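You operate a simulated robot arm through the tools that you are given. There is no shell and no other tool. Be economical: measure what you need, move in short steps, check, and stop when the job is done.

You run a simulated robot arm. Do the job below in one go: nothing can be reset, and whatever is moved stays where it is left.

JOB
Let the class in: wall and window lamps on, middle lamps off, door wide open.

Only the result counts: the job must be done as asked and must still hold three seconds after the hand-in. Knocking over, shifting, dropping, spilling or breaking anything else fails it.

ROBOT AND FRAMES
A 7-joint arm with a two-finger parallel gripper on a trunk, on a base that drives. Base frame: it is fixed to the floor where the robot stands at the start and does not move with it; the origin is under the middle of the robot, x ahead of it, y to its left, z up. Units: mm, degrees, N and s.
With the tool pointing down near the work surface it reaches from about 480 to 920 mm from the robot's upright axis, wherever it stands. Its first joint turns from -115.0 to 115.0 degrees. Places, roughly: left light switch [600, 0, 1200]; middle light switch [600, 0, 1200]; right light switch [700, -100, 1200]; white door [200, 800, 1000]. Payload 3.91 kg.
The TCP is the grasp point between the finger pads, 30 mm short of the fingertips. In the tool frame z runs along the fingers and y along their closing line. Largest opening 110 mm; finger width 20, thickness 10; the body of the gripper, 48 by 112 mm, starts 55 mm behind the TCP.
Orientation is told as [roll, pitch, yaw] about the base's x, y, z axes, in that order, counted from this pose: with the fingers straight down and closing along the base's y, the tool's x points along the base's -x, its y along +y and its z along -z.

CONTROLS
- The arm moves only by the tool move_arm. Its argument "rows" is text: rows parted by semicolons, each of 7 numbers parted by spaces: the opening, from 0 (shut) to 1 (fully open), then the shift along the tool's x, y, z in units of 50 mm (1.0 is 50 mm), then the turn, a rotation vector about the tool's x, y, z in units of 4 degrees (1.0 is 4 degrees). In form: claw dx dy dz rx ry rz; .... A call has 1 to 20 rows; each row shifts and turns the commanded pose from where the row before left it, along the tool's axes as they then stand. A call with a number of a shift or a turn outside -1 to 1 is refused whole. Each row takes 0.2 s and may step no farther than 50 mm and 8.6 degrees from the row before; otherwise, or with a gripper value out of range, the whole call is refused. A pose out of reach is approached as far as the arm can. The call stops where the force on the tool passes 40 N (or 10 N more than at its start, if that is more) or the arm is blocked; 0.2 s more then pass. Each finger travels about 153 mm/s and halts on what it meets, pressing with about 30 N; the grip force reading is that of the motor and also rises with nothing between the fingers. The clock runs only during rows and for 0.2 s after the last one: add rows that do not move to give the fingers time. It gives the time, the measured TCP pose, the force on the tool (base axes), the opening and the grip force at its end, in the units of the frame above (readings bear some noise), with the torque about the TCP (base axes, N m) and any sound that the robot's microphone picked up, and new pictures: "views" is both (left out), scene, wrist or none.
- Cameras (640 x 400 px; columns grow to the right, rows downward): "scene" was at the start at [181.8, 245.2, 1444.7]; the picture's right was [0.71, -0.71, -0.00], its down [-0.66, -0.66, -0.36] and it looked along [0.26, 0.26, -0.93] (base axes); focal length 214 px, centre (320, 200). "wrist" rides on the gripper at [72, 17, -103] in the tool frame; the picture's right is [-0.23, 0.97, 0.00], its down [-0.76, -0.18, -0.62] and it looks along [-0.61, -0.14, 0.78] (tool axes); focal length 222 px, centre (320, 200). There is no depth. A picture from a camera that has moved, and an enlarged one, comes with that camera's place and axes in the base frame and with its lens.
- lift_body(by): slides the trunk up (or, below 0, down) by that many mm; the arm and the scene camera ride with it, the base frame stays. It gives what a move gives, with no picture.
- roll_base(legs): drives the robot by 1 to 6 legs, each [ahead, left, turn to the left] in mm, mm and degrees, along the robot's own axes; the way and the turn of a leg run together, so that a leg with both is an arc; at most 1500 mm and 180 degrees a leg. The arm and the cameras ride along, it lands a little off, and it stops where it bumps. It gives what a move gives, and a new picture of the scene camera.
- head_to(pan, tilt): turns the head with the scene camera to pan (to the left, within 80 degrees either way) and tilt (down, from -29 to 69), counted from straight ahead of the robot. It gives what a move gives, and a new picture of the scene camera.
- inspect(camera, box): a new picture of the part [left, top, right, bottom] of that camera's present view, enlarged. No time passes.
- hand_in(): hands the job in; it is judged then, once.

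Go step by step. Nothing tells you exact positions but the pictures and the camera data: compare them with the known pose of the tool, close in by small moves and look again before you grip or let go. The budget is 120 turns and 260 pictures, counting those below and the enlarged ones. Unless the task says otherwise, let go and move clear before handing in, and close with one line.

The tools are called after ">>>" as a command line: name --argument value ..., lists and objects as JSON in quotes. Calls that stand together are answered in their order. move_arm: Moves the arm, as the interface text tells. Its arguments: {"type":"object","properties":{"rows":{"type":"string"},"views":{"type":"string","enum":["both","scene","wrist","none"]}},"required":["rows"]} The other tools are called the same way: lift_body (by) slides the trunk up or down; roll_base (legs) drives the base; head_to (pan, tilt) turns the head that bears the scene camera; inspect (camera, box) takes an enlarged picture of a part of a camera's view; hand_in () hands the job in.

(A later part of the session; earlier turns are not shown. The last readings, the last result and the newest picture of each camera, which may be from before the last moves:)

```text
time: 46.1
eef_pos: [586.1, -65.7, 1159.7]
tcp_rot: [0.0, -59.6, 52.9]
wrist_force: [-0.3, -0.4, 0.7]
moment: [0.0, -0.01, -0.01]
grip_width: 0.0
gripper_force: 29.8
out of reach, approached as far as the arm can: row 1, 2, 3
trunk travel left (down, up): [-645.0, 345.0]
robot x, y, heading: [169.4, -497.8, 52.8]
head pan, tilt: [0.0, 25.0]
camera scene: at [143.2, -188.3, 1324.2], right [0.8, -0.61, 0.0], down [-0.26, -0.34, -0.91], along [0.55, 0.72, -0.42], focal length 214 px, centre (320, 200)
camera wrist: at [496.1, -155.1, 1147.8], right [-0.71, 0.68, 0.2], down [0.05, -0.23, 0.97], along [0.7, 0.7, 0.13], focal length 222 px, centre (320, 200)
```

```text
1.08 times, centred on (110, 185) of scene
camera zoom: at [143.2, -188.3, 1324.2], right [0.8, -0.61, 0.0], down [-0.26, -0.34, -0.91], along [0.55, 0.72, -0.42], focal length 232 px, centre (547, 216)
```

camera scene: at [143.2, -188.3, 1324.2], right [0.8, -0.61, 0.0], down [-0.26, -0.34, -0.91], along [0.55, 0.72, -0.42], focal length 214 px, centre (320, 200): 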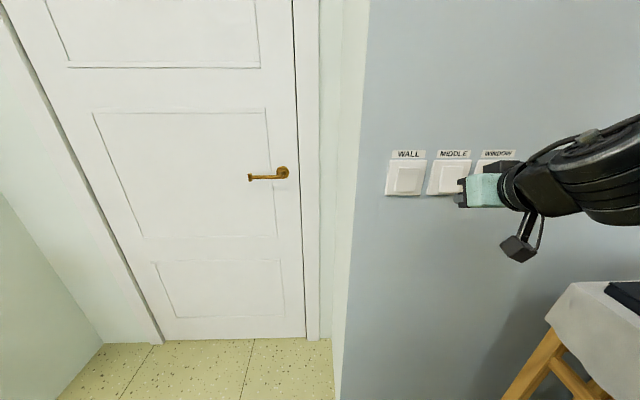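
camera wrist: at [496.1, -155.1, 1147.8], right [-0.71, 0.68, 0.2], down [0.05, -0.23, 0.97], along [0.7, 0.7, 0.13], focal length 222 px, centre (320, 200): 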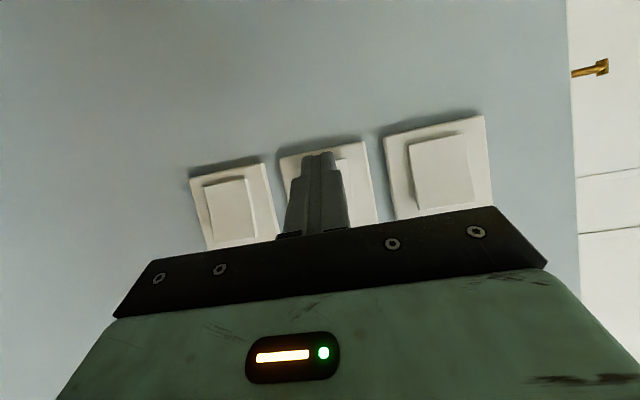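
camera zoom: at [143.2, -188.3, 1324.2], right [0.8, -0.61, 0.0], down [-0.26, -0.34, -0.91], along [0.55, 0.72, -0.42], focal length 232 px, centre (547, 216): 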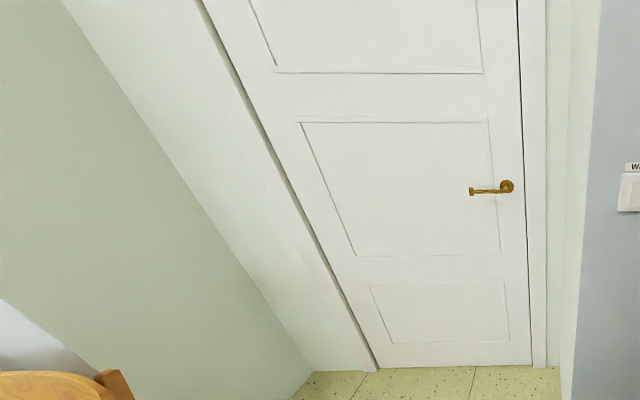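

Switches now read the reverse of before. Lever: rosette ≈ (529,564,1061), end ≈ (399,588,1062), hinges on the left. I'll back off slightly, slide left in front of the door, and check the ceiling lamps on the way.

>>> roll_base --legs '[[-80, 0, 0], [0, 390, 0]]'

>>> lift_body --by -120

>>> head_to --pan -10 --tilt 15

>>> inspect --camera "scene" --box '[300, 60, 560, 260]'

```text
time: 49.2
eef_pos: [233.4, 102.2, 1158.6]
tcp_rot: [-0.1, -59.6, 52.7]
wrist_force: [0.0, -0.2, -0.4]
moment: [-0.02, -0.02, 0.01]
grip_width: 0.0
gripper_force: 29.7
trunk travel left (down, up): [-645.0, 345.0]
robot x, y, heading: [-186.4, -332.1, 52.5]
head pan, tilt: [0.0, 25.0]
camera scene: at [-209.9, -19.1, 1324.2], right [0.79, -0.61, 0.0], down [-0.26, -0.34, -0.91], along [0.55, 0.72, -0.42], focal length 214 px, centre (320, 200)
```

scene: 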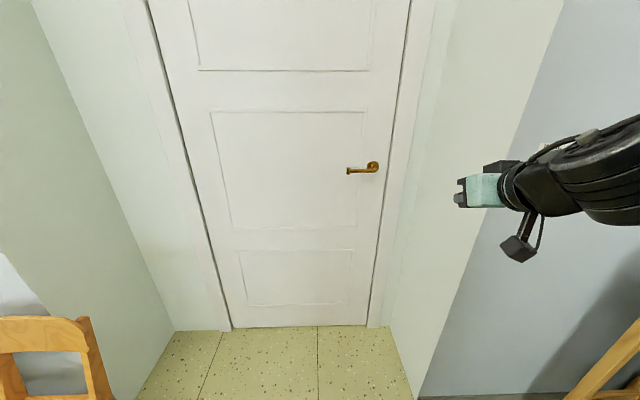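

```text
time: 50.7
eef_pos: [233.5, 102.9, 1039.1]
tcp_rot: [-0.1, -59.5, 52.7]
wrist_force: [-0.5, 0.6, -0.5]
moment: [-0.01, -0.03, -0.03]
grip_width: 0.0
gripper_force: 29.8
trunk travel left (down, up): [-525.0, 465.0]
robot x, y, heading: [-188.6, -329.6, 52.5]
head pan, tilt: [0.0, 25.0]
```

```text
time: 51.4
eef_pos: [232.6, 101.9, 1039.2]
tcp_rot: [-0.1, -59.6, 52.6]
wrist_force: [0.3, 0.8, -1.1]
moment: [0.01, -0.01, 0.01]
grip_width: 0.1
gripper_force: 30.1
trunk travel left (down, up): [-525.0, 465.0]
robot x, y, heading: [-190.0, -332.6, 52.7]
head pan, tilt: [-10.0, 15.0]
camera scene: at [-197.2, -29.1, 1220.3], right [0.68, -0.74, 0.0], down [-0.19, -0.18, -0.97], along [0.71, 0.65, -0.26], focal length 214 px, centre (320, 200)
```

scene: 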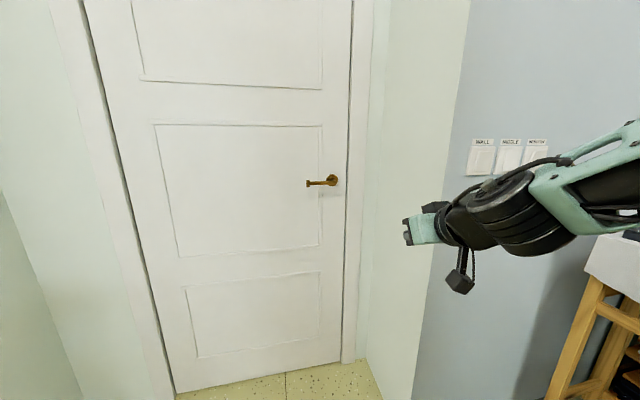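

```text
2.00 times, centred on (430, 160) of scene
camera zoom: at [-197.2, -29.1, 1220.3], right [0.68, -0.74, 0.0], down [-0.19, -0.18, -0.97], along [0.71, 0.65, -0.26], focal length 429 px, centre (100, 280)
```

zoom: 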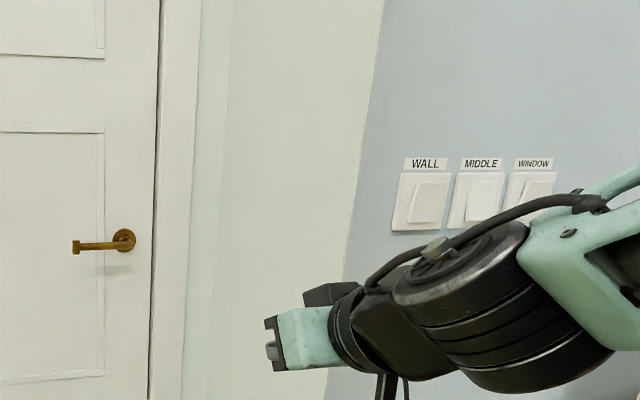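

The lever grip point is about (429,572,1061) with the bar horizontal. I'll level the tool, roll it so the fingers close vertically, and open it.

>>> move_arm --rows "0 0 0 0.2 0 -1 0;0 0 0 0.2 0 -1 0;0 0 0 0.2 0 -1 0;0 0 0 0.2 0 -1 0;0 0 0 0.2 0 -1 0;0 0 0 0.2 0 -1 0;0 0 0 0.2 0 -1 0;0 0 0 0 0 -0.6 0;0 0 0 0 0 0 1;0 0 0 0 0 0 1;0 0 0 0 0 0 1;0 0 0 0 0 0 1;0 0 0 0 0 0 1;0 0 0 0 0 0 1;0 0 0 0 0 0 1;0 0 0 0 0 0 1;0 0 0 0 0 0 1;0 0 0 0 0 0 1;0 0 0 0 0 0 1;0 0 0 0 0 0 1" --views "none"

>>> move_arm --rows "0.6 0 0 0 0 0 1;0.6 0 0 0 0 0 1;0.6 0 0 0 0 0 1;0.6 0 0 0 0 0 1;0.6 0 0 0 0 0 1;0.6 0 0 0 0 0 1;0.6 0 0 0 0 0 1;0.6 0 0 0 0 0 1;0.6 0 0 0 0 0 1;0.6 0 0 0 0 0 1;0.6 0 0 0 0 0 0.5;0.6 0 0 0 0 0 0"

```text
time: 55.6
eef_pos: [272.6, 177.6, 1028.6]
tcp_rot: [85.0, -42.9, -34.2]
wrist_force: [-0.4, 0.4, -0.4]
moment: [-0.02, 0.0, 0.01]
grip_width: 0.0
gripper_force: 29.8
out of reach, approached as far as the arm can: row 1, 2, 3, 4, 6, 7, 8, 11
trunk travel left (down, up): [-525.0, 465.0]
robot x, y, heading: [-188.7, -335.3, 52.4]
head pan, tilt: [-10.0, 15.0]
```

```text
time: 58.2
eef_pos: [273.7, 176.8, 1026.8]
tcp_rot: [86.3, -1.0, -37.4]
wrist_force: [0.0, 0.5, 0.7]
moment: [0.01, -0.01, -0.04]
grip_width: 66.0
gripper_force: 0.0
trunk travel left (down, up): [-525.0, 465.0]
robot x, y, heading: [-194.1, -331.4, 52.5]
head pan, tilt: [-10.0, 15.0]
camera scene: at [-197.1, -29.1, 1220.4], right [0.68, -0.74, 0.0], down [-0.19, -0.17, -0.97], along [0.71, 0.65, -0.26], focal length 214 px, centre (320, 200)
camera wrist: at [152.6, 140.9, 1049.1], right [0.2, -0.08, 0.98], down [0.22, -0.97, -0.12], along [0.95, 0.24, -0.18], focal length 222 px, centre (320, 200)
```

scene: 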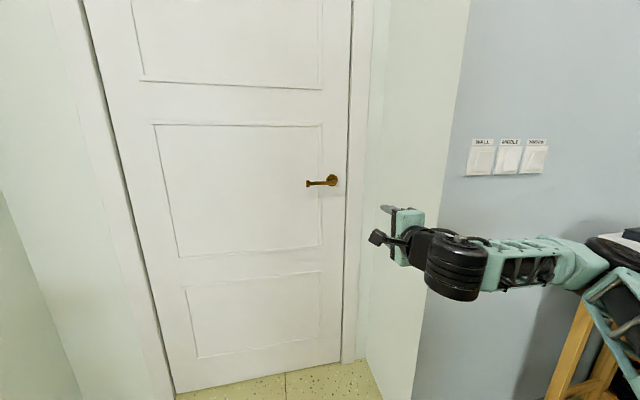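
wrist: 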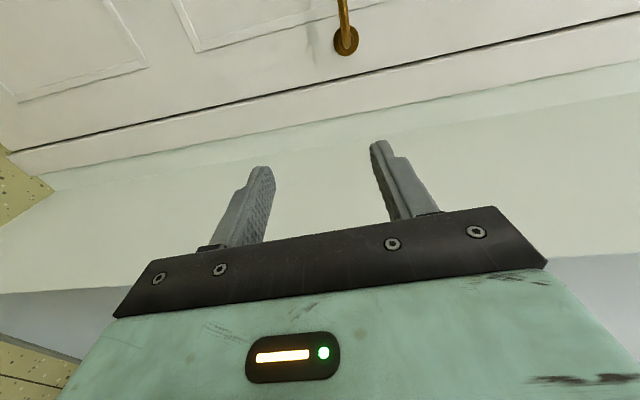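

The gripper is now horizontal with the fingers closing vertically, but the elbow sticks out right. I'll extend the arm forward first, which should straighten the elbow, and look.

>>> move_arm --rows "0.6 0.3 0.15 0.85 0 0 0;0.6 0.3 0.15 0.85 0 0 0;0.6 0.3 0.15 0.85 0 0 0;0.6 0.3 0.15 0.85 0.9 0 0;0.6 0 0 0 0 0 0"

>>> head_to --pan -35 --tilt 25

```text
time: 59.4
eef_pos: [329.7, 350.1, 1044.0]
tcp_rot: [82.6, -1.1, -37.4]
wrist_force: [-0.2, -0.9, -0.3]
moment: [-0.02, 0.0, 0.01]
grip_width: 66.1
gripper_force: 0.1
trunk travel left (down, up): [-525.0, 465.0]
robot x, y, heading: [-190.8, -332.8, 52.6]
head pan, tilt: [-10.0, 15.0]
camera scene: at [-197.1, -29.1, 1220.4], right [0.68, -0.74, 0.0], down [-0.19, -0.17, -0.97], along [0.71, 0.65, -0.26], focal length 214 px, centre (320, 200)
camera wrist: at [209.8, 315.0, 1071.3], right [0.24, -0.03, 0.97], down [0.22, -0.97, -0.08], along [0.95, 0.23, -0.23], focal length 222 px, centre (320, 200)
```

scene: 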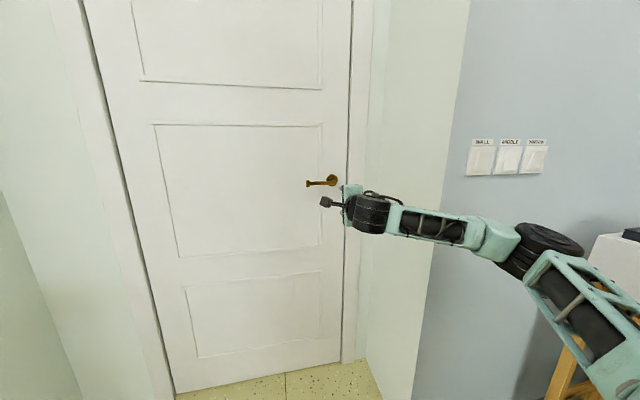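
wrist: 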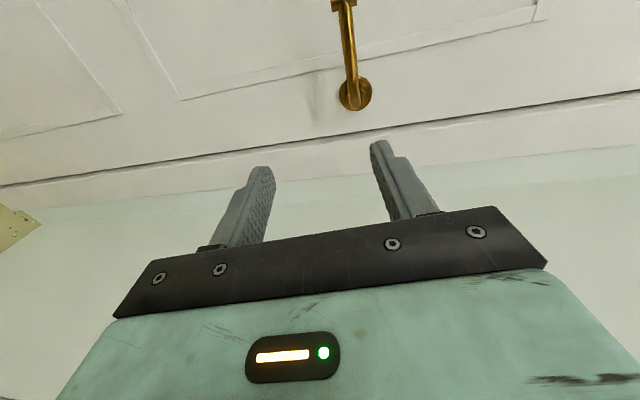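

```text
time: 60.3
eef_pos: [328.4, 349.6, 1043.0]
tcp_rot: [82.7, -1.1, -37.5]
wrist_force: [0.2, -0.7, -0.1]
moment: [0.0, 0.0, -0.03]
grip_width: 66.1
gripper_force: 0.0
trunk travel left (down, up): [-525.0, 465.0]
robot x, y, heading: [-188.8, -332.5, 52.3]
head pan, tilt: [-35.0, 25.0]
camera scene: at [-178.1, -64.4, 1204.2], right [0.3, -0.95, 0.0], down [-0.4, -0.13, -0.91], along [0.86, 0.27, -0.42], focal length 214 px, centre (320, 200)
```

scene: 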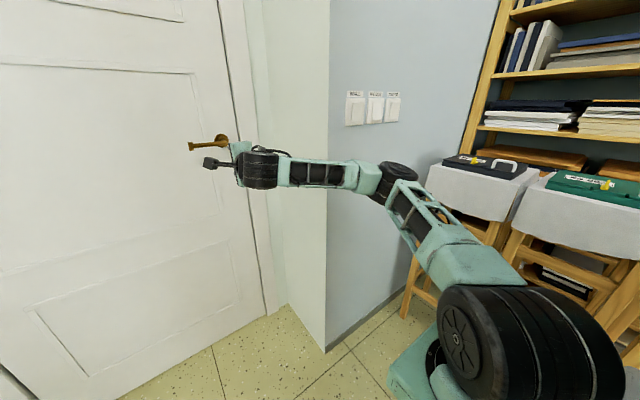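

The forearm would hit the wall corner if I drove straight ahead. I'll approach from the left instead: slide left, turn right 20°, then advance.

>>> roll_base --legs '[[0, 340, 0], [0, 0, -20]]'

>>> move_arm --rows "0.6 0 0 0 -0.9 0.95 0;0.6 0 0.1 0 -0.9 1 0;0.6 0 0.1 0 0 1 0;0.6 0 0.1 0 0 1 0;0.6 0 0 0 0 1 0;0.6 0 0 0 0 0 0"

```text
time: 63.6
eef_pos: [254.5, 344.1, 1045.0]
tcp_rot: [82.7, -1.0, -57.1]
wrist_force: [-0.1, -0.2, 0.4]
moment: [0.01, 0.04, -0.01]
grip_width: 66.1
gripper_force: 0.1
trunk travel left (down, up): [-525.0, 465.0]
robot x, y, heading: [-462.1, -119.5, 32.9]
head pan, tilt: [-35.0, 25.0]
camera scene: at [-362.3, 124.7, 1204.2], right [-0.04, -1.0, 0.0], down [-0.42, 0.02, -0.91], along [0.91, -0.03, -0.42], focal length 214 px, centre (320, 200)
```

scene: 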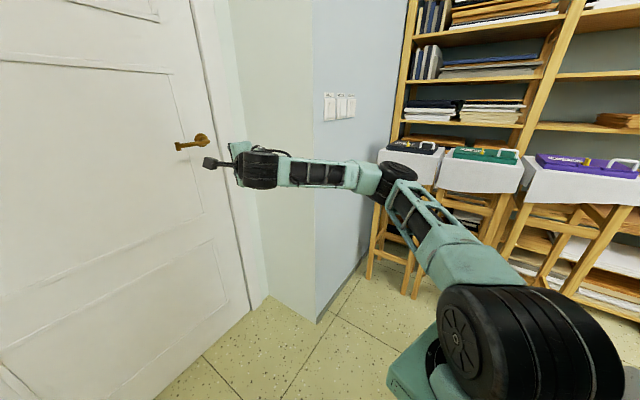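

```text
time: 65.0
eef_pos: [254.3, 341.1, 1066.9]
tcp_rot: [89.7, -0.5, -37.2]
wrist_force: [0.7, 0.8, 0.9]
moment: [-0.02, 0.0, -0.03]
grip_width: 66.1
gripper_force: 0.1
out of reach, approached as far as the arm can: row 2
trunk travel left (down, up): [-525.0, 465.0]
robot x, y, heading: [-459.9, -123.2, 32.7]
head pan, tilt: [-35.0, 25.0]
camera scene: at [-362.3, 124.7, 1204.2], right [-0.04, -1.0, 0.0], down [-0.42, 0.02, -0.91], along [0.91, -0.03, -0.42], focal length 214 px, centre (320, 200)
camera wrist: at [134.4, 304.5, 1083.5], right [0.18, -0.13, 0.98], down [0.23, -0.96, -0.17], along [0.96, 0.25, -0.14], focal length 222 px, centre (320, 200)
```

scene: 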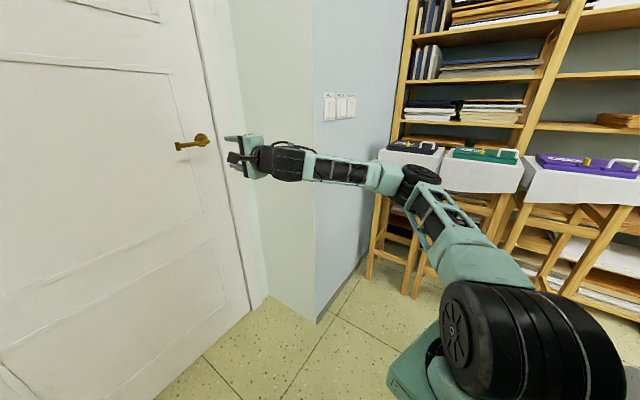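
wrist: 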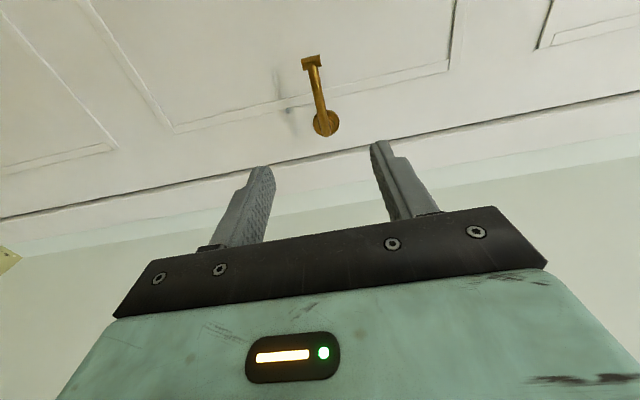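

Good geometry now: TCP is in line with the lever, 290 mm short. I'll drive 210 mm toward the door.

>>> roll_base --legs '[[197, 72, 0]]'

>>> move_arm --rows "0.6 0 0 0 0 0 0" --views "wrist"

```text
time: 66.7
eef_pos: [381.5, 508.0, 1067.8]
tcp_rot: [89.7, -0.5, -37.3]
wrist_force: [0.3, -0.4, -0.3]
moment: [-0.02, -0.03, -0.04]
grip_width: 66.1
gripper_force: 0.0
trunk travel left (down, up): [-525.0, 465.0]
robot x, y, heading: [-337.6, 46.3, 33.1]
head pan, tilt: [-35.0, 25.0]
camera scene: at [-237.1, 291.1, 1204.1], right [-0.04, -1.0, 0.0], down [-0.42, 0.02, -0.91], along [0.91, -0.03, -0.42], focal length 214 px, centre (320, 200)
```

scene: 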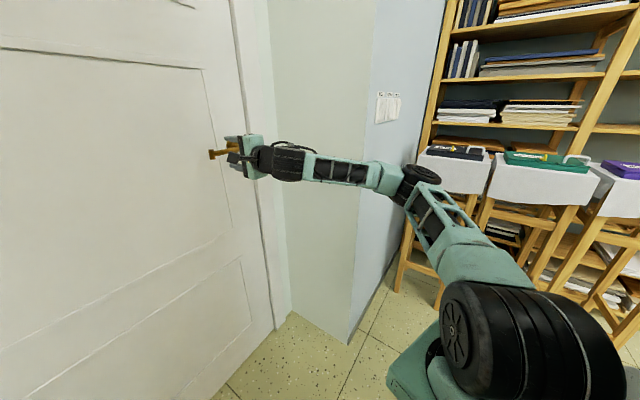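

```text
time: 67.1
eef_pos: [380.3, 506.5, 1067.6]
tcp_rot: [89.7, -0.6, -37.4]
wrist_force: [-0.1, -0.1, -0.9]
moment: [-0.03, 0.0, 0.0]
grip_width: 65.9
gripper_force: 0.1
trunk travel left (down, up): [-525.0, 465.0]
robot x, y, heading: [-338.3, 45.7, 32.8]
head pan, tilt: [-35.0, 25.0]
camera wrist: at [259.8, 470.7, 1083.4], right [0.18, -0.13, 0.98], down [0.23, -0.96, -0.17], along [0.96, 0.25, -0.14], focal length 222 px, centre (320, 200)
```

wrist: 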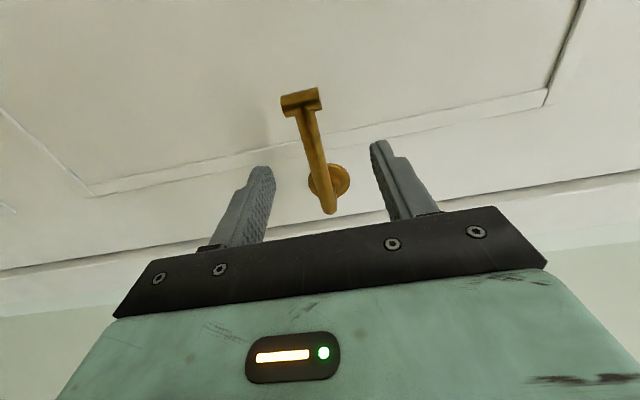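

The bar lies at z ≈ 1057, a little below the finger midline. I'll lower 10 mm and advance over it.

>>> move_arm --rows "0.6 0 -0.2 0.4 0 0 0;0.6 0 0 0.6 0 0 0;0.6 0 0 0.5 0 0 0;0.6 0 0 0 0 0 0"

```text
time: 68.1
eef_pos: [427.3, 570.6, 1057.9]
tcp_rot: [89.7, -0.5, -37.3]
wrist_force: [-0.6, 0.0, 0.1]
moment: [0.02, 0.0, -0.02]
grip_width: 66.1
gripper_force: 0.0
trunk travel left (down, up): [-525.0, 465.0]
robot x, y, heading: [-339.0, 40.8, 32.4]
head pan, tilt: [-35.0, 25.0]
camera scene: at [-237.1, 291.1, 1204.2], right [-0.04, -1.0, 0.0], down [-0.42, 0.02, -0.91], along [0.91, -0.03, -0.42], focal length 214 px, centre (320, 200)
camera wrist: at [306.7, 532.0, 1072.8], right [0.18, -0.13, 0.98], down [0.23, -0.96, -0.17], along [0.96, 0.25, -0.14], focal length 222 px, centre (320, 200)
```

scene: 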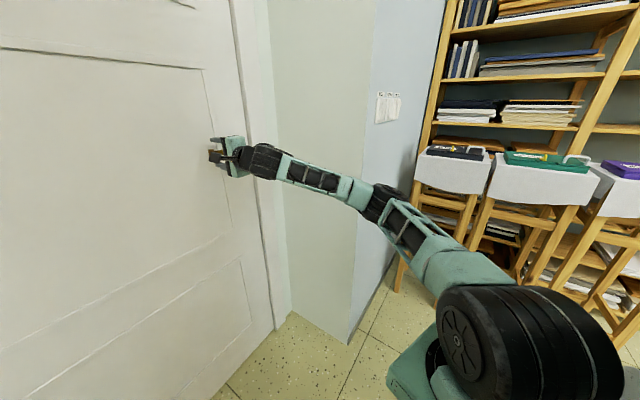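
wrist: 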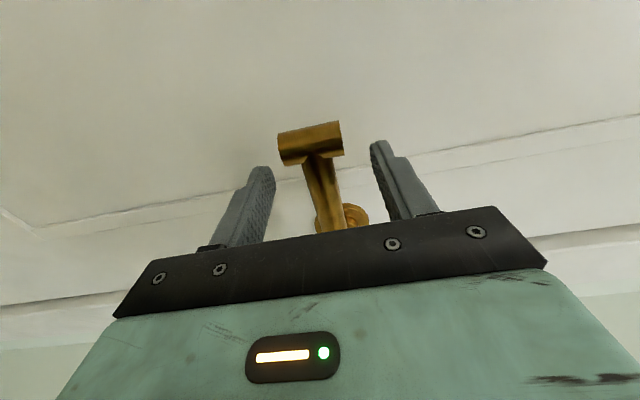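

The bar is between the fingers, inboard of the T-end. Closing on it.

>>> move_arm --rows "0.05 0 0 0 0 0 0;0.05 0 0 0 0 0 0;0.05 0 0 0 0 0 0"

```text
time: 68.9
eef_pos: [428.6, 569.2, 1057.4]
tcp_rot: [89.9, -0.6, -37.3]
wrist_force: [5.6, 7.0, 10.3]
moment: [-0.44, -0.49, 0.24]
grip_width: 15.8
gripper_force: 45.3
trunk travel left (down, up): [-525.0, 465.0]
robot x, y, heading: [-338.3, 38.7, 32.6]
head pan, tilt: [-35.0, 25.0]
camera scene: at [-237.2, 291.3, 1204.3], right [-0.04, -1.0, 0.0], down [-0.42, 0.02, -0.91], along [0.91, -0.03, -0.42], focal length 214 px, centre (320, 200)
camera wrist: at [306.3, 532.1, 1073.7], right [0.17, -0.13, 0.98], down [0.23, -0.96, -0.17], along [0.96, 0.25, -0.14], focal length 222 px, centre (320, 200)
```

scene: 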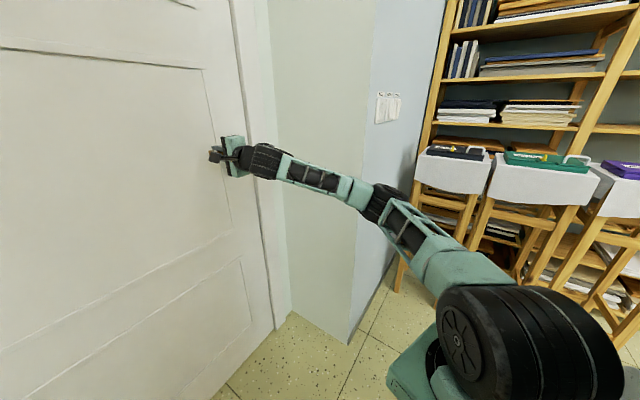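
wrist: 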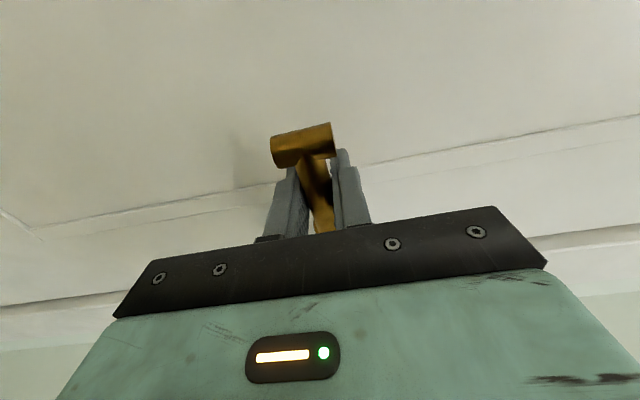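

Gripped (15.8 mm). Now I'll rotate the lever downward along its arc.

>>> move_arm --rows "0.05 -0.004 -0.119 0 0 0 -1;0.05 -0.004 -0.119 0 0 0 -1;0.05 -0.004 -0.119 0 0 0 -1;0.05 -0.004 -0.119 0 0 0 -1;0.05 -0.004 -0.119 0 0 0 -1;0.05 -0.004 -0.119 0 0 0 -1;0.05 0 0 0 0 0 0" --views "wrist"

```text
time: 70.5
eef_pos: [431.2, 561.9, 1023.2]
tcp_rot: [89.7, -24.6, -37.2]
wrist_force: [2.4, -3.3, 14.2]
moment: [-0.74, -0.05, 1.22]
grip_width: 15.6
gripper_force: 44.7
trunk travel left (down, up): [-525.0, 465.0]
robot x, y, heading: [-340.2, 42.8, 32.9]
head pan, tilt: [-35.0, 25.0]
camera wrist: at [309.9, 524.5, 1008.4], right [-0.16, 0.12, 0.98], down [0.23, -0.96, 0.16], along [0.96, 0.25, 0.12], focal length 222 px, centre (320, 200)
```

wrist: 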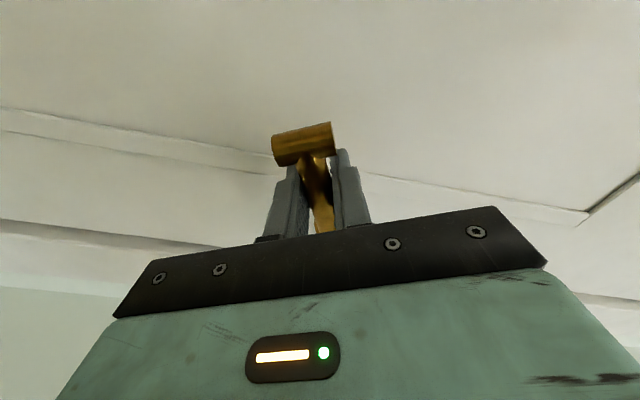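

The lever follows. I'll continue the rotation.

>>> move_arm --rows "0.05 -0.004 -0.119 0 0 0 -1;0.05 -0.004 -0.119 0 0 0 -1;0.05 -0.004 -0.119 0 0 0 -1;0.05 -0.004 -0.119 0 0 0 -1;0.05 -0.004 -0.119 0 0 0 -1;0.05 0 0 0 0 0 0" --views "wrist"

```text
time: 71.9
eef_pos: [441.3, 554.1, 1003.8]
tcp_rot: [90.2, -44.7, -37.0]
wrist_force: [-11.1, 10.6, 35.1]
moment: [0.21, 1.01, 0.29]
grip_width: 16.9
gripper_force: 44.5
trunk travel left (down, up): [-525.0, 465.0]
robot x, y, heading: [-337.9, 45.3, 33.1]
head pan, tilt: [-35.0, 25.0]
camera wrist: at [327.3, 510.8, 964.1], right [-0.42, 0.31, 0.85], down [0.16, -0.9, 0.41], along [0.89, 0.31, 0.33], focal length 222 px, centre (320, 200)
```

wrist: 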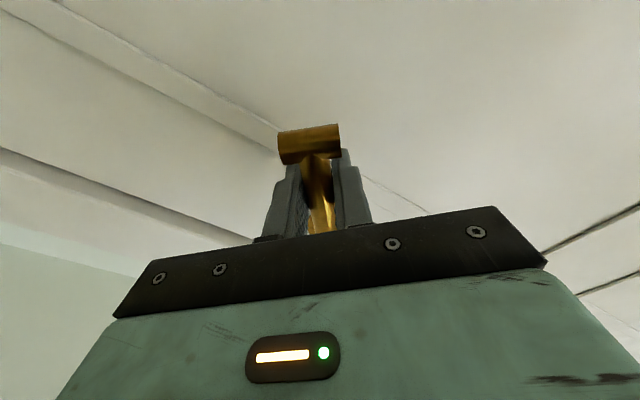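

The lever seems at its stop (35 N). I'll ease it slightly and try pulling the door toward me.

>>> move_arm --rows "0.05 0 0.08 0 0 0 0.6;0.05 0 0 -0.1 0 0 0;0.05 0 0 -0.1 0 0 0;0.05 0 0 -0.1 0 0 0;0.05 0 0 -0.1 0 0 0;0.05 0 0 -0.1 0 0 0;0.05 0 0 0 0 0 0"

```text
time: 73.5
eef_pos: [424.3, 536.3, 1002.8]
tcp_rot: [89.8, -42.1, -36.8]
wrist_force: [-18.1, 18.2, 26.7]
moment: [0.62, 0.72, -0.33]
grip_width: 15.7
gripper_force: 44.9
trunk travel left (down, up): [-525.0, 465.0]
robot x, y, heading: [-341.7, 44.9, 32.8]
head pan, tilt: [-35.0, 25.0]
camera scene: at [-239.0, 291.3, 1204.3], right [-0.04, -1.0, 0.0], down [-0.42, 0.02, -0.91], along [0.91, -0.03, -0.42], focal length 214 px, centre (320, 200)
camera wrist: at [309.3, 493.5, 966.9], right [-0.39, 0.29, 0.87], down [0.17, -0.91, 0.38], along [0.91, 0.3, 0.3], focal length 222 px, centre (320, 200)
```

scene: 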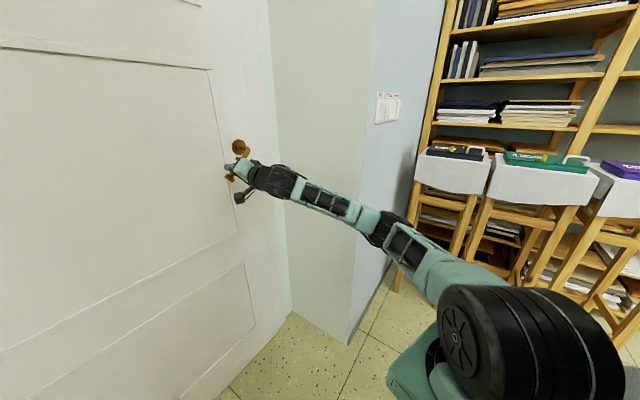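
wrist: 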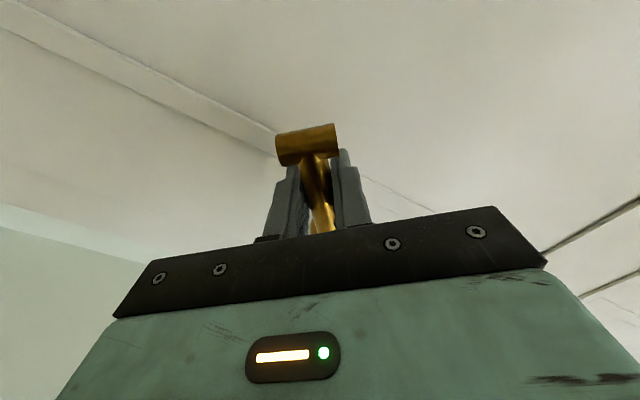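

The door opens toward me and moved about 25 mm. I'll keep pulling along the hinge arc with a slight leftward drift and yaw.

>>> move_arm --rows "0.05 0.05 0.05 -0.256 0.17 -0.185 0;0.05 0.05 0.04 -0.256 0.17 -0.185 0;0.05 0.05 0.04 -0.256 0.17 -0.185 0;0.05 0.05 0.04 -0.256 0.17 -0.185 0;0.05 0.05 0.04 -0.256 0.17 -0.185 0;0.05 0 0 0 0 0 0" --views "scene"

```text
time: 74.1
eef_pos: [400.2, 524.7, 1039.7]
tcp_rot: [92.3, -47.1, -40.1]
wrist_force: [0.3, 0.6, -15.8]
moment: [1.1, 1.19, 0.54]
grip_width: 30.9
gripper_force: 44.8
out of reach, approached as far as the arm can: row 2, 3
trunk travel left (down, up): [-525.0, 465.0]
robot x, y, heading: [-335.3, 44.9, 32.8]
head pan, tilt: [-35.0, 25.0]
stopped in row 3: the force on the tool passed its limit (the readings are from after the stop); the commanded pose is now the measured one
camera scene: at [-236.7, 291.6, 1203.4], right [-0.04, -1.0, 0.0], down [-0.42, 0.02, -0.91], along [0.91, -0.03, -0.42], focal length 214 px, centre (320, 200)
```

scene: 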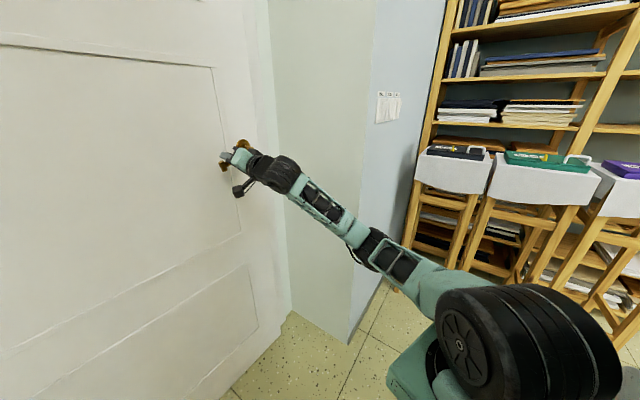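

The arm hit a limit and the grip shifted. I'll look closer before going on.

>>> move_arm --rows "0.25 0 0 0 0 0 0"

>>> inspect --camera "scene" --box '[190, 110, 310, 220]'

```text
time: 74.5
eef_pos: [399.9, 526.2, 1041.1]
tcp_rot: [92.4, -47.4, -40.1]
wrist_force: [-4.5, 3.3, -25.6]
moment: [1.29, 1.7, 0.5]
grip_width: 30.9
gripper_force: 44.9
trunk travel left (down, up): [-525.0, 465.0]
robot x, y, heading: [-340.0, 46.0, 32.9]
head pan, tilt: [-35.0, 25.0]
camera scene: at [-236.6, 291.8, 1203.6], right [-0.04, -1.0, 0.0], down [-0.42, 0.02, -0.91], along [0.91, -0.03, -0.42], focal length 214 px, centre (320, 200)
camera wrist: at [287.4, 484.7, 994.8], right [-0.46, 0.33, 0.83], down [0.11, -0.9, 0.42], along [0.88, 0.28, 0.37], focal length 222 px, centre (320, 200)
```

scene: 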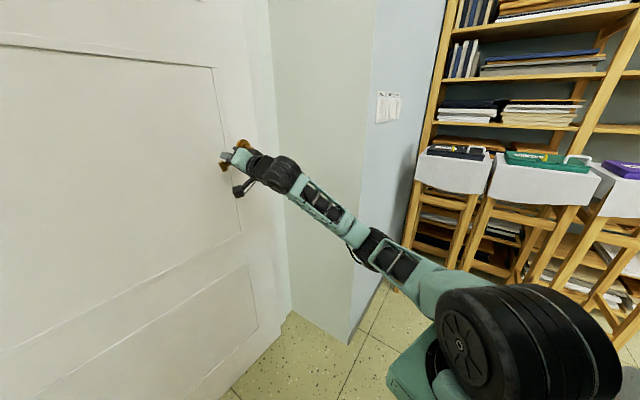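
wrist: 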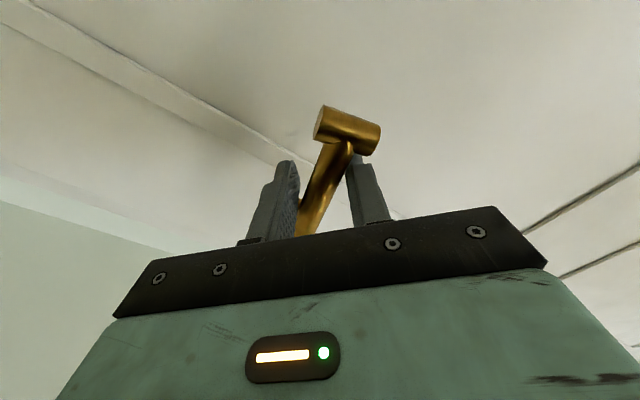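

```text
3.64 times, centred on (250, 165) of scene
camera zoom: at [-236.6, 291.8, 1203.6], right [-0.04, -1.0, 0.0], down [-0.42, 0.02, -0.91], along [0.91, -0.03, -0.42], focal length 780 px, centre (574, 327)
```

zoom: 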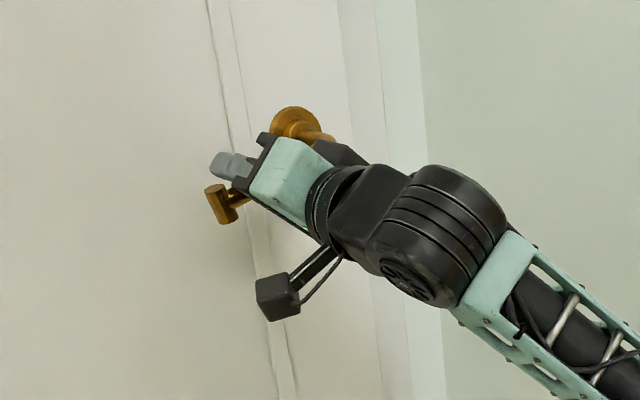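

The fingers still hook the lever behind its T-end. I'll relax the vertical load, regrip, then pull with the base, since the arm was at a limit.

>>> move_arm --rows "0.3 0.1 -0.11 0 0 0 0;0.3 0.1 -0.11 0 0 0 0;0.05 0 0 0 0 0 0;0.05 0 0 0 0 0 0" --views "wrist"

>>> roll_base --legs '[[-56, -20, 0]]'

```text
time: 75.5
eef_pos: [400.2, 520.8, 1060.8]
tcp_rot: [96.1, -50.2, -43.3]
wrist_force: [11.7, -10.9, -35.4]
moment: [1.65, 2.09, -0.54]
grip_width: 47.4
gripper_force: 44.9
trunk travel left (down, up): [-525.0, 465.0]
robot x, y, heading: [-334.3, 46.6, 32.6]
head pan, tilt: [-35.0, 25.0]
camera wrist: at [290.6, 480.4, 1006.7], right [-0.51, 0.34, 0.79], down [0.08, -0.9, 0.43], along [0.86, 0.28, 0.43], focal length 222 px, centre (320, 200)
```

wrist: 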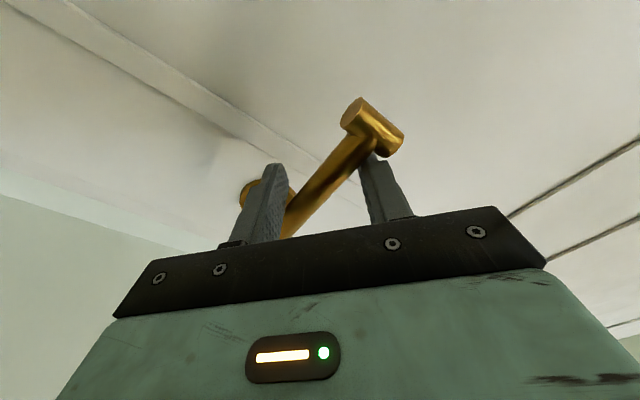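

```text
time: 76.5
eef_pos: [357.1, 481.3, 1057.6]
tcp_rot: [95.8, -50.0, -42.3]
wrist_force: [-1.4, -1.9, -48.7]
moment: [2.51, 2.65, 0.83]
grip_width: 45.3
gripper_force: 44.8
trunk travel left (down, up): [-525.0, 465.0]
robot x, y, heading: [-376.5, -3.1, 32.9]
head pan, tilt: [-35.0, 25.0]
camera scene: at [-271.4, 245.4, 1203.6], right [-0.04, -1.0, 0.0], down [-0.42, 0.02, -0.91], along [0.9, -0.03, -0.42], focal length 214 px, centre (320, 200)
```

scene: 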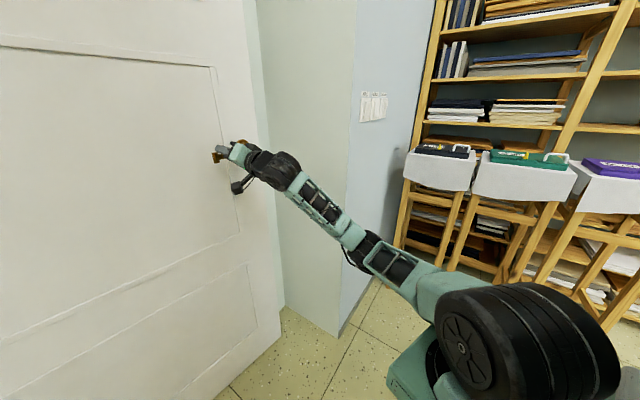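

The door is clearly ajar and the lever has sprung back. I'll release the lever and retreat to see whether the door stays.

>>> move_arm --rows "1 0 0 0 0 0 0;1 0 0 0 0 0 0;1 0 0 0 0 0 0"

```text
time: 77.3
eef_pos: [354.2, 479.6, 1066.8]
tcp_rot: [96.7, -50.3, -43.0]
wrist_force: [-0.3, 0.7, 0.8]
moment: [0.01, -0.02, -0.02]
grip_width: 109.9
gripper_force: 0.1
trunk travel left (down, up): [-525.0, 465.0]
robot x, y, heading: [-373.7, -0.7, 33.0]
head pan, tilt: [-35.0, 25.0]
camera scene: at [-273.1, 244.4, 1204.2], right [-0.04, -1.0, 0.0], down [-0.42, 0.02, -0.91], along [0.91, -0.03, -0.42], focal length 214 px, centre (320, 200)
camera wrist: at [246.2, 438.2, 1012.3], right [-0.52, 0.32, 0.79], down [0.09, -0.9, 0.43], along [0.85, 0.29, 0.44], focal length 222 px, centre (320, 200)
```

scene: 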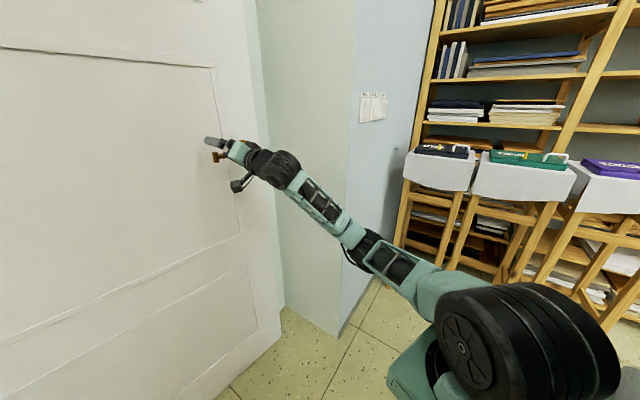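
wrist: 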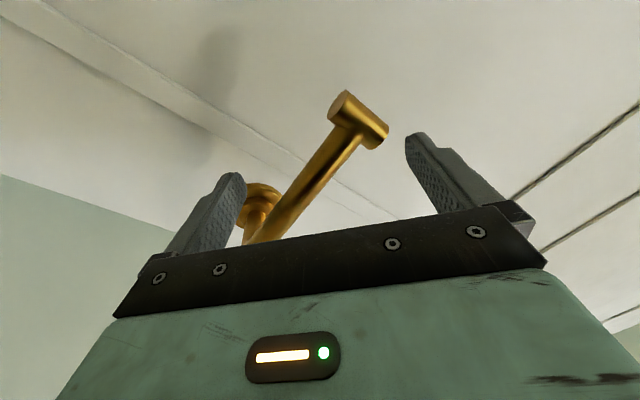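

The door stays put and the bar is loosely between the open fingers. I'll roll the tool back so the fingers close vertically on the bar.

>>> move_arm --rows "1 0 0 0 0 0 1;1 0 0 0 0 0 1;1 0 0 0 0 0 1;1 0 0 0 0 0 1;1 0 0 0 0 0 1;1 0 0 0 0 0 1;1 0 0 0 0 0 1;1 0 0 0 0 0 1;1 0 0 0 0 0 1;1 0 0 0 0 0 1;1 0 0 0 0 0 1;1 0 0 0 0 0 1;1 0 0 0 0 0 0"

```text
time: 80.1
eef_pos: [353.4, 478.8, 1081.5]
tcp_rot: [95.4, -4.0, -38.2]
wrist_force: [0.7, -0.2, 0.3]
moment: [-0.01, -0.01, -0.01]
grip_width: 109.9
gripper_force: 0.0
trunk travel left (down, up): [-525.0, 465.0]
robot x, y, heading: [-374.6, -0.6, 32.6]
head pan, tilt: [-35.0, 25.0]
camera scene: at [-273.1, 244.4, 1204.2], right [-0.04, -1.0, 0.0], down [-0.42, 0.02, -0.91], along [0.91, -0.03, -0.42], focal length 214 px, centre (320, 200)
camera wrist: at [229.9, 441.8, 1082.1], right [0.07, -0.17, 0.98], down [0.24, -0.95, -0.18], along [0.97, 0.24, -0.03], focal length 222 px, centre (320, 200)
```

scene: 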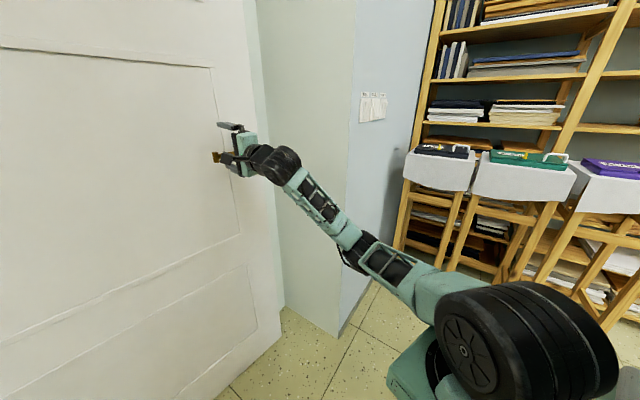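
wrist: 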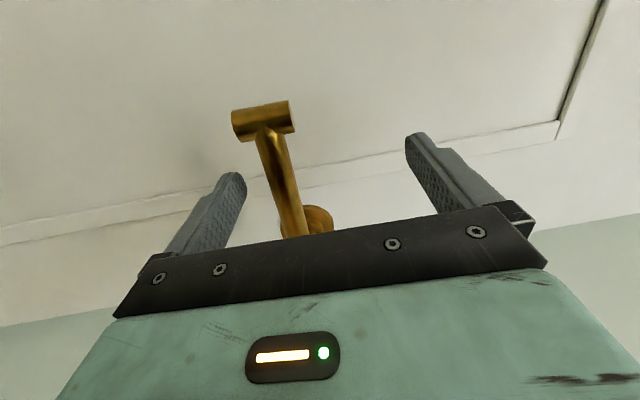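

The bar sits toward the lower finger; I'll lower 24 mm, level the tool and re-grip.

>>> move_arm --rows "1 0 -0.24 0 0.6 0 0;1 0 -0.24 0 0.6 0 0;0.05 0 0 0 0 0 0;0.05 0 0 0 0 0 0;0.05 0 0 0 0 0 0" --views "wrist"

```text
time: 81.3
eef_pos: [345.7, 486.9, 1055.7]
tcp_rot: [90.6, -3.4, -37.2]
wrist_force: [-4.4, 4.6, 2.4]
moment: [-0.04, 0.0, 1.09]
grip_width: 15.7
gripper_force: 44.1
trunk travel left (down, up): [-525.0, 465.0]
robot x, y, heading: [-374.5, -0.3, 32.7]
head pan, tilt: [-35.0, 25.0]
camera wrist: at [224.3, 449.5, 1065.8], right [0.13, -0.11, 0.99], down [0.24, -0.96, -0.14], along [0.96, 0.26, -0.1], focal length 222 px, centre (320, 200)
```

wrist: 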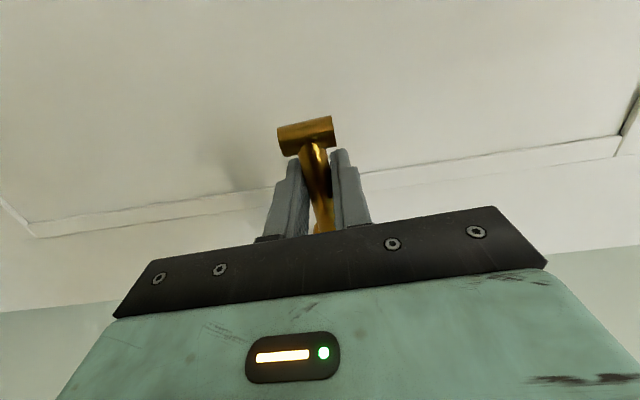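

Firm grip again. Now I'll pull the door farther by driving back along its arc.

>>> roll_base --legs '[[-134, -2, 0]]'

>>> roll_base --legs '[[-127, 20, 0]]'

```text
time: 82.6
eef_pos: [238.3, 410.7, 1055.6]
tcp_rot: [90.6, -3.6, -37.5]
wrist_force: [-4.6, 3.4, 4.2]
moment: [-0.14, -0.04, 1.33]
grip_width: 15.7
gripper_force: 45.0
trunk travel left (down, up): [-525.0, 465.0]
robot x, y, heading: [-483.7, -72.1, 32.7]
head pan, tilt: [-35.0, 25.0]
camera scene: at [-384.2, 170.7, 1204.2], right [-0.04, -1.0, 0.0], down [-0.42, 0.02, -0.91], along [0.91, -0.03, -0.42], focal length 214 px, centre (320, 200)
```

scene: 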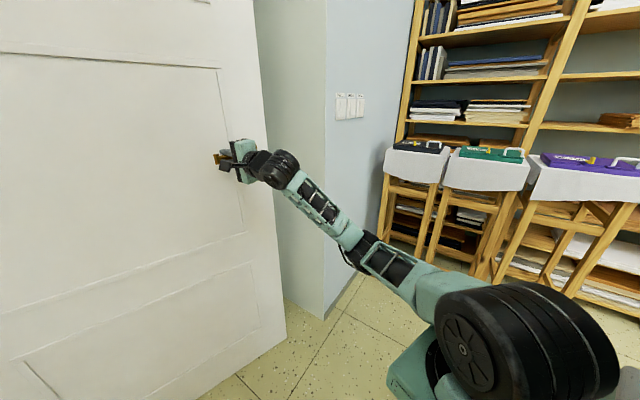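

```text
time: 83.8
eef_pos: [120.9, 361.3, 1057.5]
tcp_rot: [90.8, -3.8, -37.2]
wrist_force: [2.4, -11.9, -8.4]
moment: [0.81, 0.41, 0.94]
grip_width: 16.0
gripper_force: 44.8
trunk travel left (down, up): [-525.0, 465.0]
robot x, y, heading: [-600.6, -127.4, 33.0]
head pan, tilt: [-35.0, 25.0]
camera scene: at [-499.5, 119.3, 1204.2], right [-0.04, -1.0, 0.0], down [-0.42, 0.02, -0.91], along [0.91, -0.03, -0.42], focal length 214 px, centre (320, 200)
```

scene: 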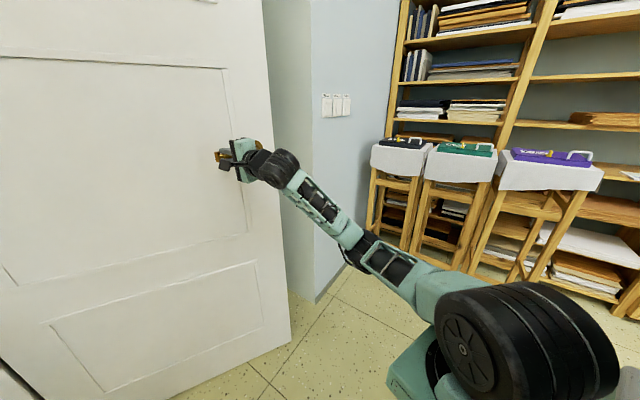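

The door follows well, at about 30° open. I'll look left for obstacles before continuing.

>>> head_to --pan 75 --tilt 40

```text
time: 85.7
eef_pos: [121.8, 359.7, 1057.8]
tcp_rot: [90.9, -3.9, -37.4]
wrist_force: [2.7, -5.1, -9.2]
moment: [0.84, 0.4, -0.4]
grip_width: 16.1
gripper_force: 45.4
trunk travel left (down, up): [-525.0, 465.0]
robot x, y, heading: [-601.1, -124.4, 33.1]
head pan, tilt: [75.0, 40.0]
camera scene: at [-617.7, 203.8, 1180.9], right [0.95, 0.31, 0.0], down [0.2, -0.61, -0.77], along [-0.24, 0.73, -0.64], focal length 214 px, centre (320, 200)
```

scene: 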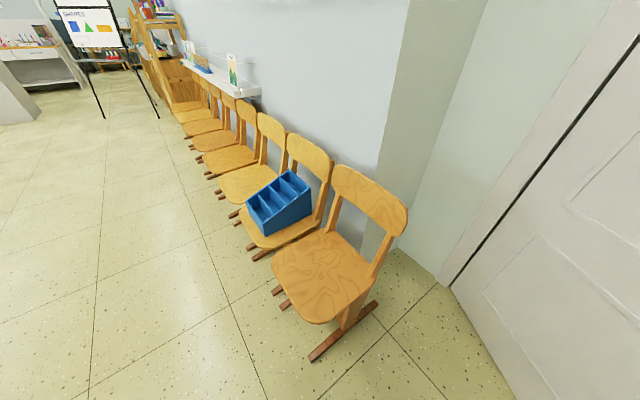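

Chairs' right edge is around 100+ mm beyond the door's 90° position, so there is room. I'll rotate the whole robot about the hinge by 15° in small arcs, holding the lever.

>>> roll_base --legs '[[-61, 92, -5], [-61, 92, -5], [-61, 92, -5]]'

```text
time: 88.5
eef_pos: [-59.7, 330.4, 1058.5]
tcp_rot: [90.8, -4.0, -52.1]
wrist_force: [1.7, -26.1, -9.4]
moment: [0.98, 0.23, 0.1]
grip_width: 15.9
gripper_force: 44.9
trunk travel left (down, up): [-525.0, 465.0]
robot x, y, heading: [-881.6, 42.4, 18.2]
head pan, tilt: [75.0, 40.0]
camera scene: at [-813.5, 367.1, 1181.1], right [1.0, 0.05, 0.0], down [0.03, -0.64, -0.77], along [-0.04, 0.77, -0.64], focal length 214 px, centre (320, 200)
```

scene: 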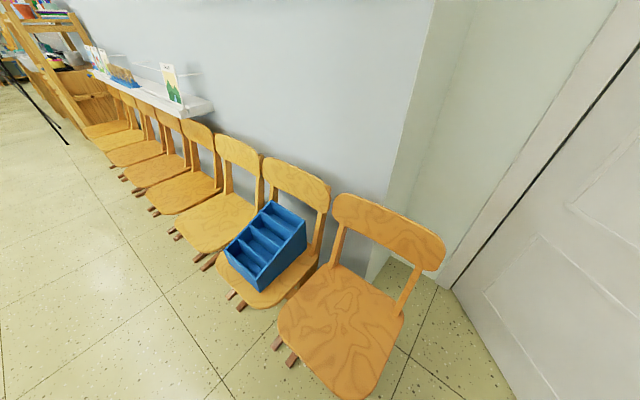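

The door is about 46° open, but the base is getting close to the chairs. I'll release here, back away, and then push the door from behind its free edge.

>>> move_arm --rows "1 0 0 0 0 0 0;1 0 0 0 0 0 0;1 0 0 0 0 0 0" --views "wrist"

>>> roll_base --legs '[[-130, -164, 0]]'

>>> head_to --pan 10 --tilt 25

```text
time: 89.3
eef_pos: [-58.8, 330.2, 1060.2]
tcp_rot: [90.9, -4.0, -52.1]
wrist_force: [0.1, -0.3, -1.0]
moment: [-0.03, 0.01, 0.0]
grip_width: 109.9
gripper_force: 0.0
trunk travel left (down, up): [-525.0, 465.0]
robot x, y, heading: [-882.6, 44.1, 18.2]
head pan, tilt: [75.0, 40.0]
camera wrist: at [-186.7, 325.4, 1068.5], right [0.09, -0.14, 0.99], down [-0.02, -0.99, -0.13], along [1.0, 0.0, -0.09], focal length 222 px, centre (320, 200)
```

wrist: 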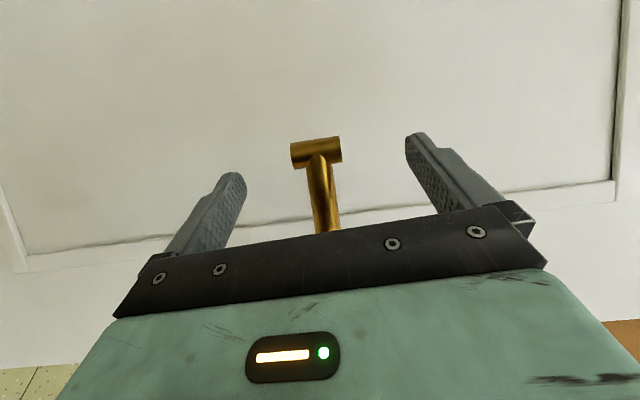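

```text
time: 90.9
eef_pos: [-130.9, 131.8, 1059.8]
tcp_rot: [90.9, -3.9, -52.3]
wrist_force: [0.4, 0.0, -1.1]
moment: [0.0, -0.02, 0.04]
grip_width: 110.0
gripper_force: 0.0
trunk travel left (down, up): [-525.0, 465.0]
robot x, y, heading: [-955.5, -154.7, 18.1]
head pan, tilt: [75.0, 40.0]
camera scene: at [-886.6, 170.6, 1180.8], right [1.0, 0.05, 0.0], down [0.03, -0.64, -0.77], along [-0.04, 0.77, -0.64], focal length 214 px, centre (320, 200)
```

scene: 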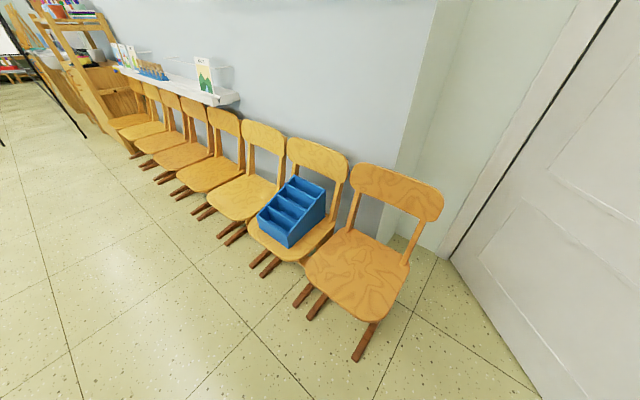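

```text
time: 92.3
eef_pos: [-132.5, 131.8, 1059.8]
tcp_rot: [90.9, -3.9, -52.4]
wrist_force: [-0.2, -0.3, -0.4]
moment: [-0.01, 0.02, 0.0]
grip_width: 110.0
gripper_force: 0.0
trunk travel left (down, up): [-525.0, 465.0]
robot x, y, heading: [-956.1, -151.9, 17.7]
head pan, tilt: [10.0, 25.0]
camera scene: at [-800.8, 129.1, 1204.1], right [0.47, -0.88, 0.0], down [-0.37, -0.2, -0.91], along [0.8, 0.43, -0.42], focal length 214 px, centre (320, 200)
```

scene: 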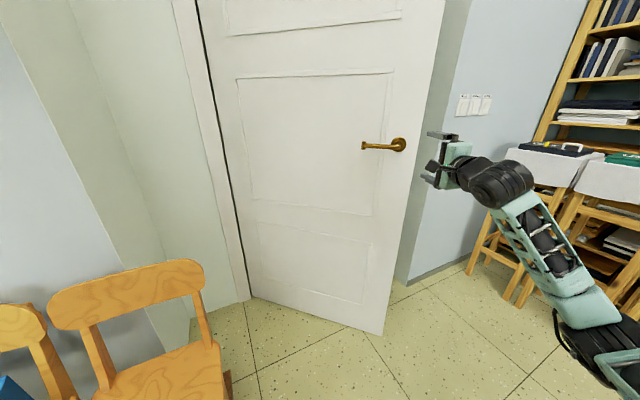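

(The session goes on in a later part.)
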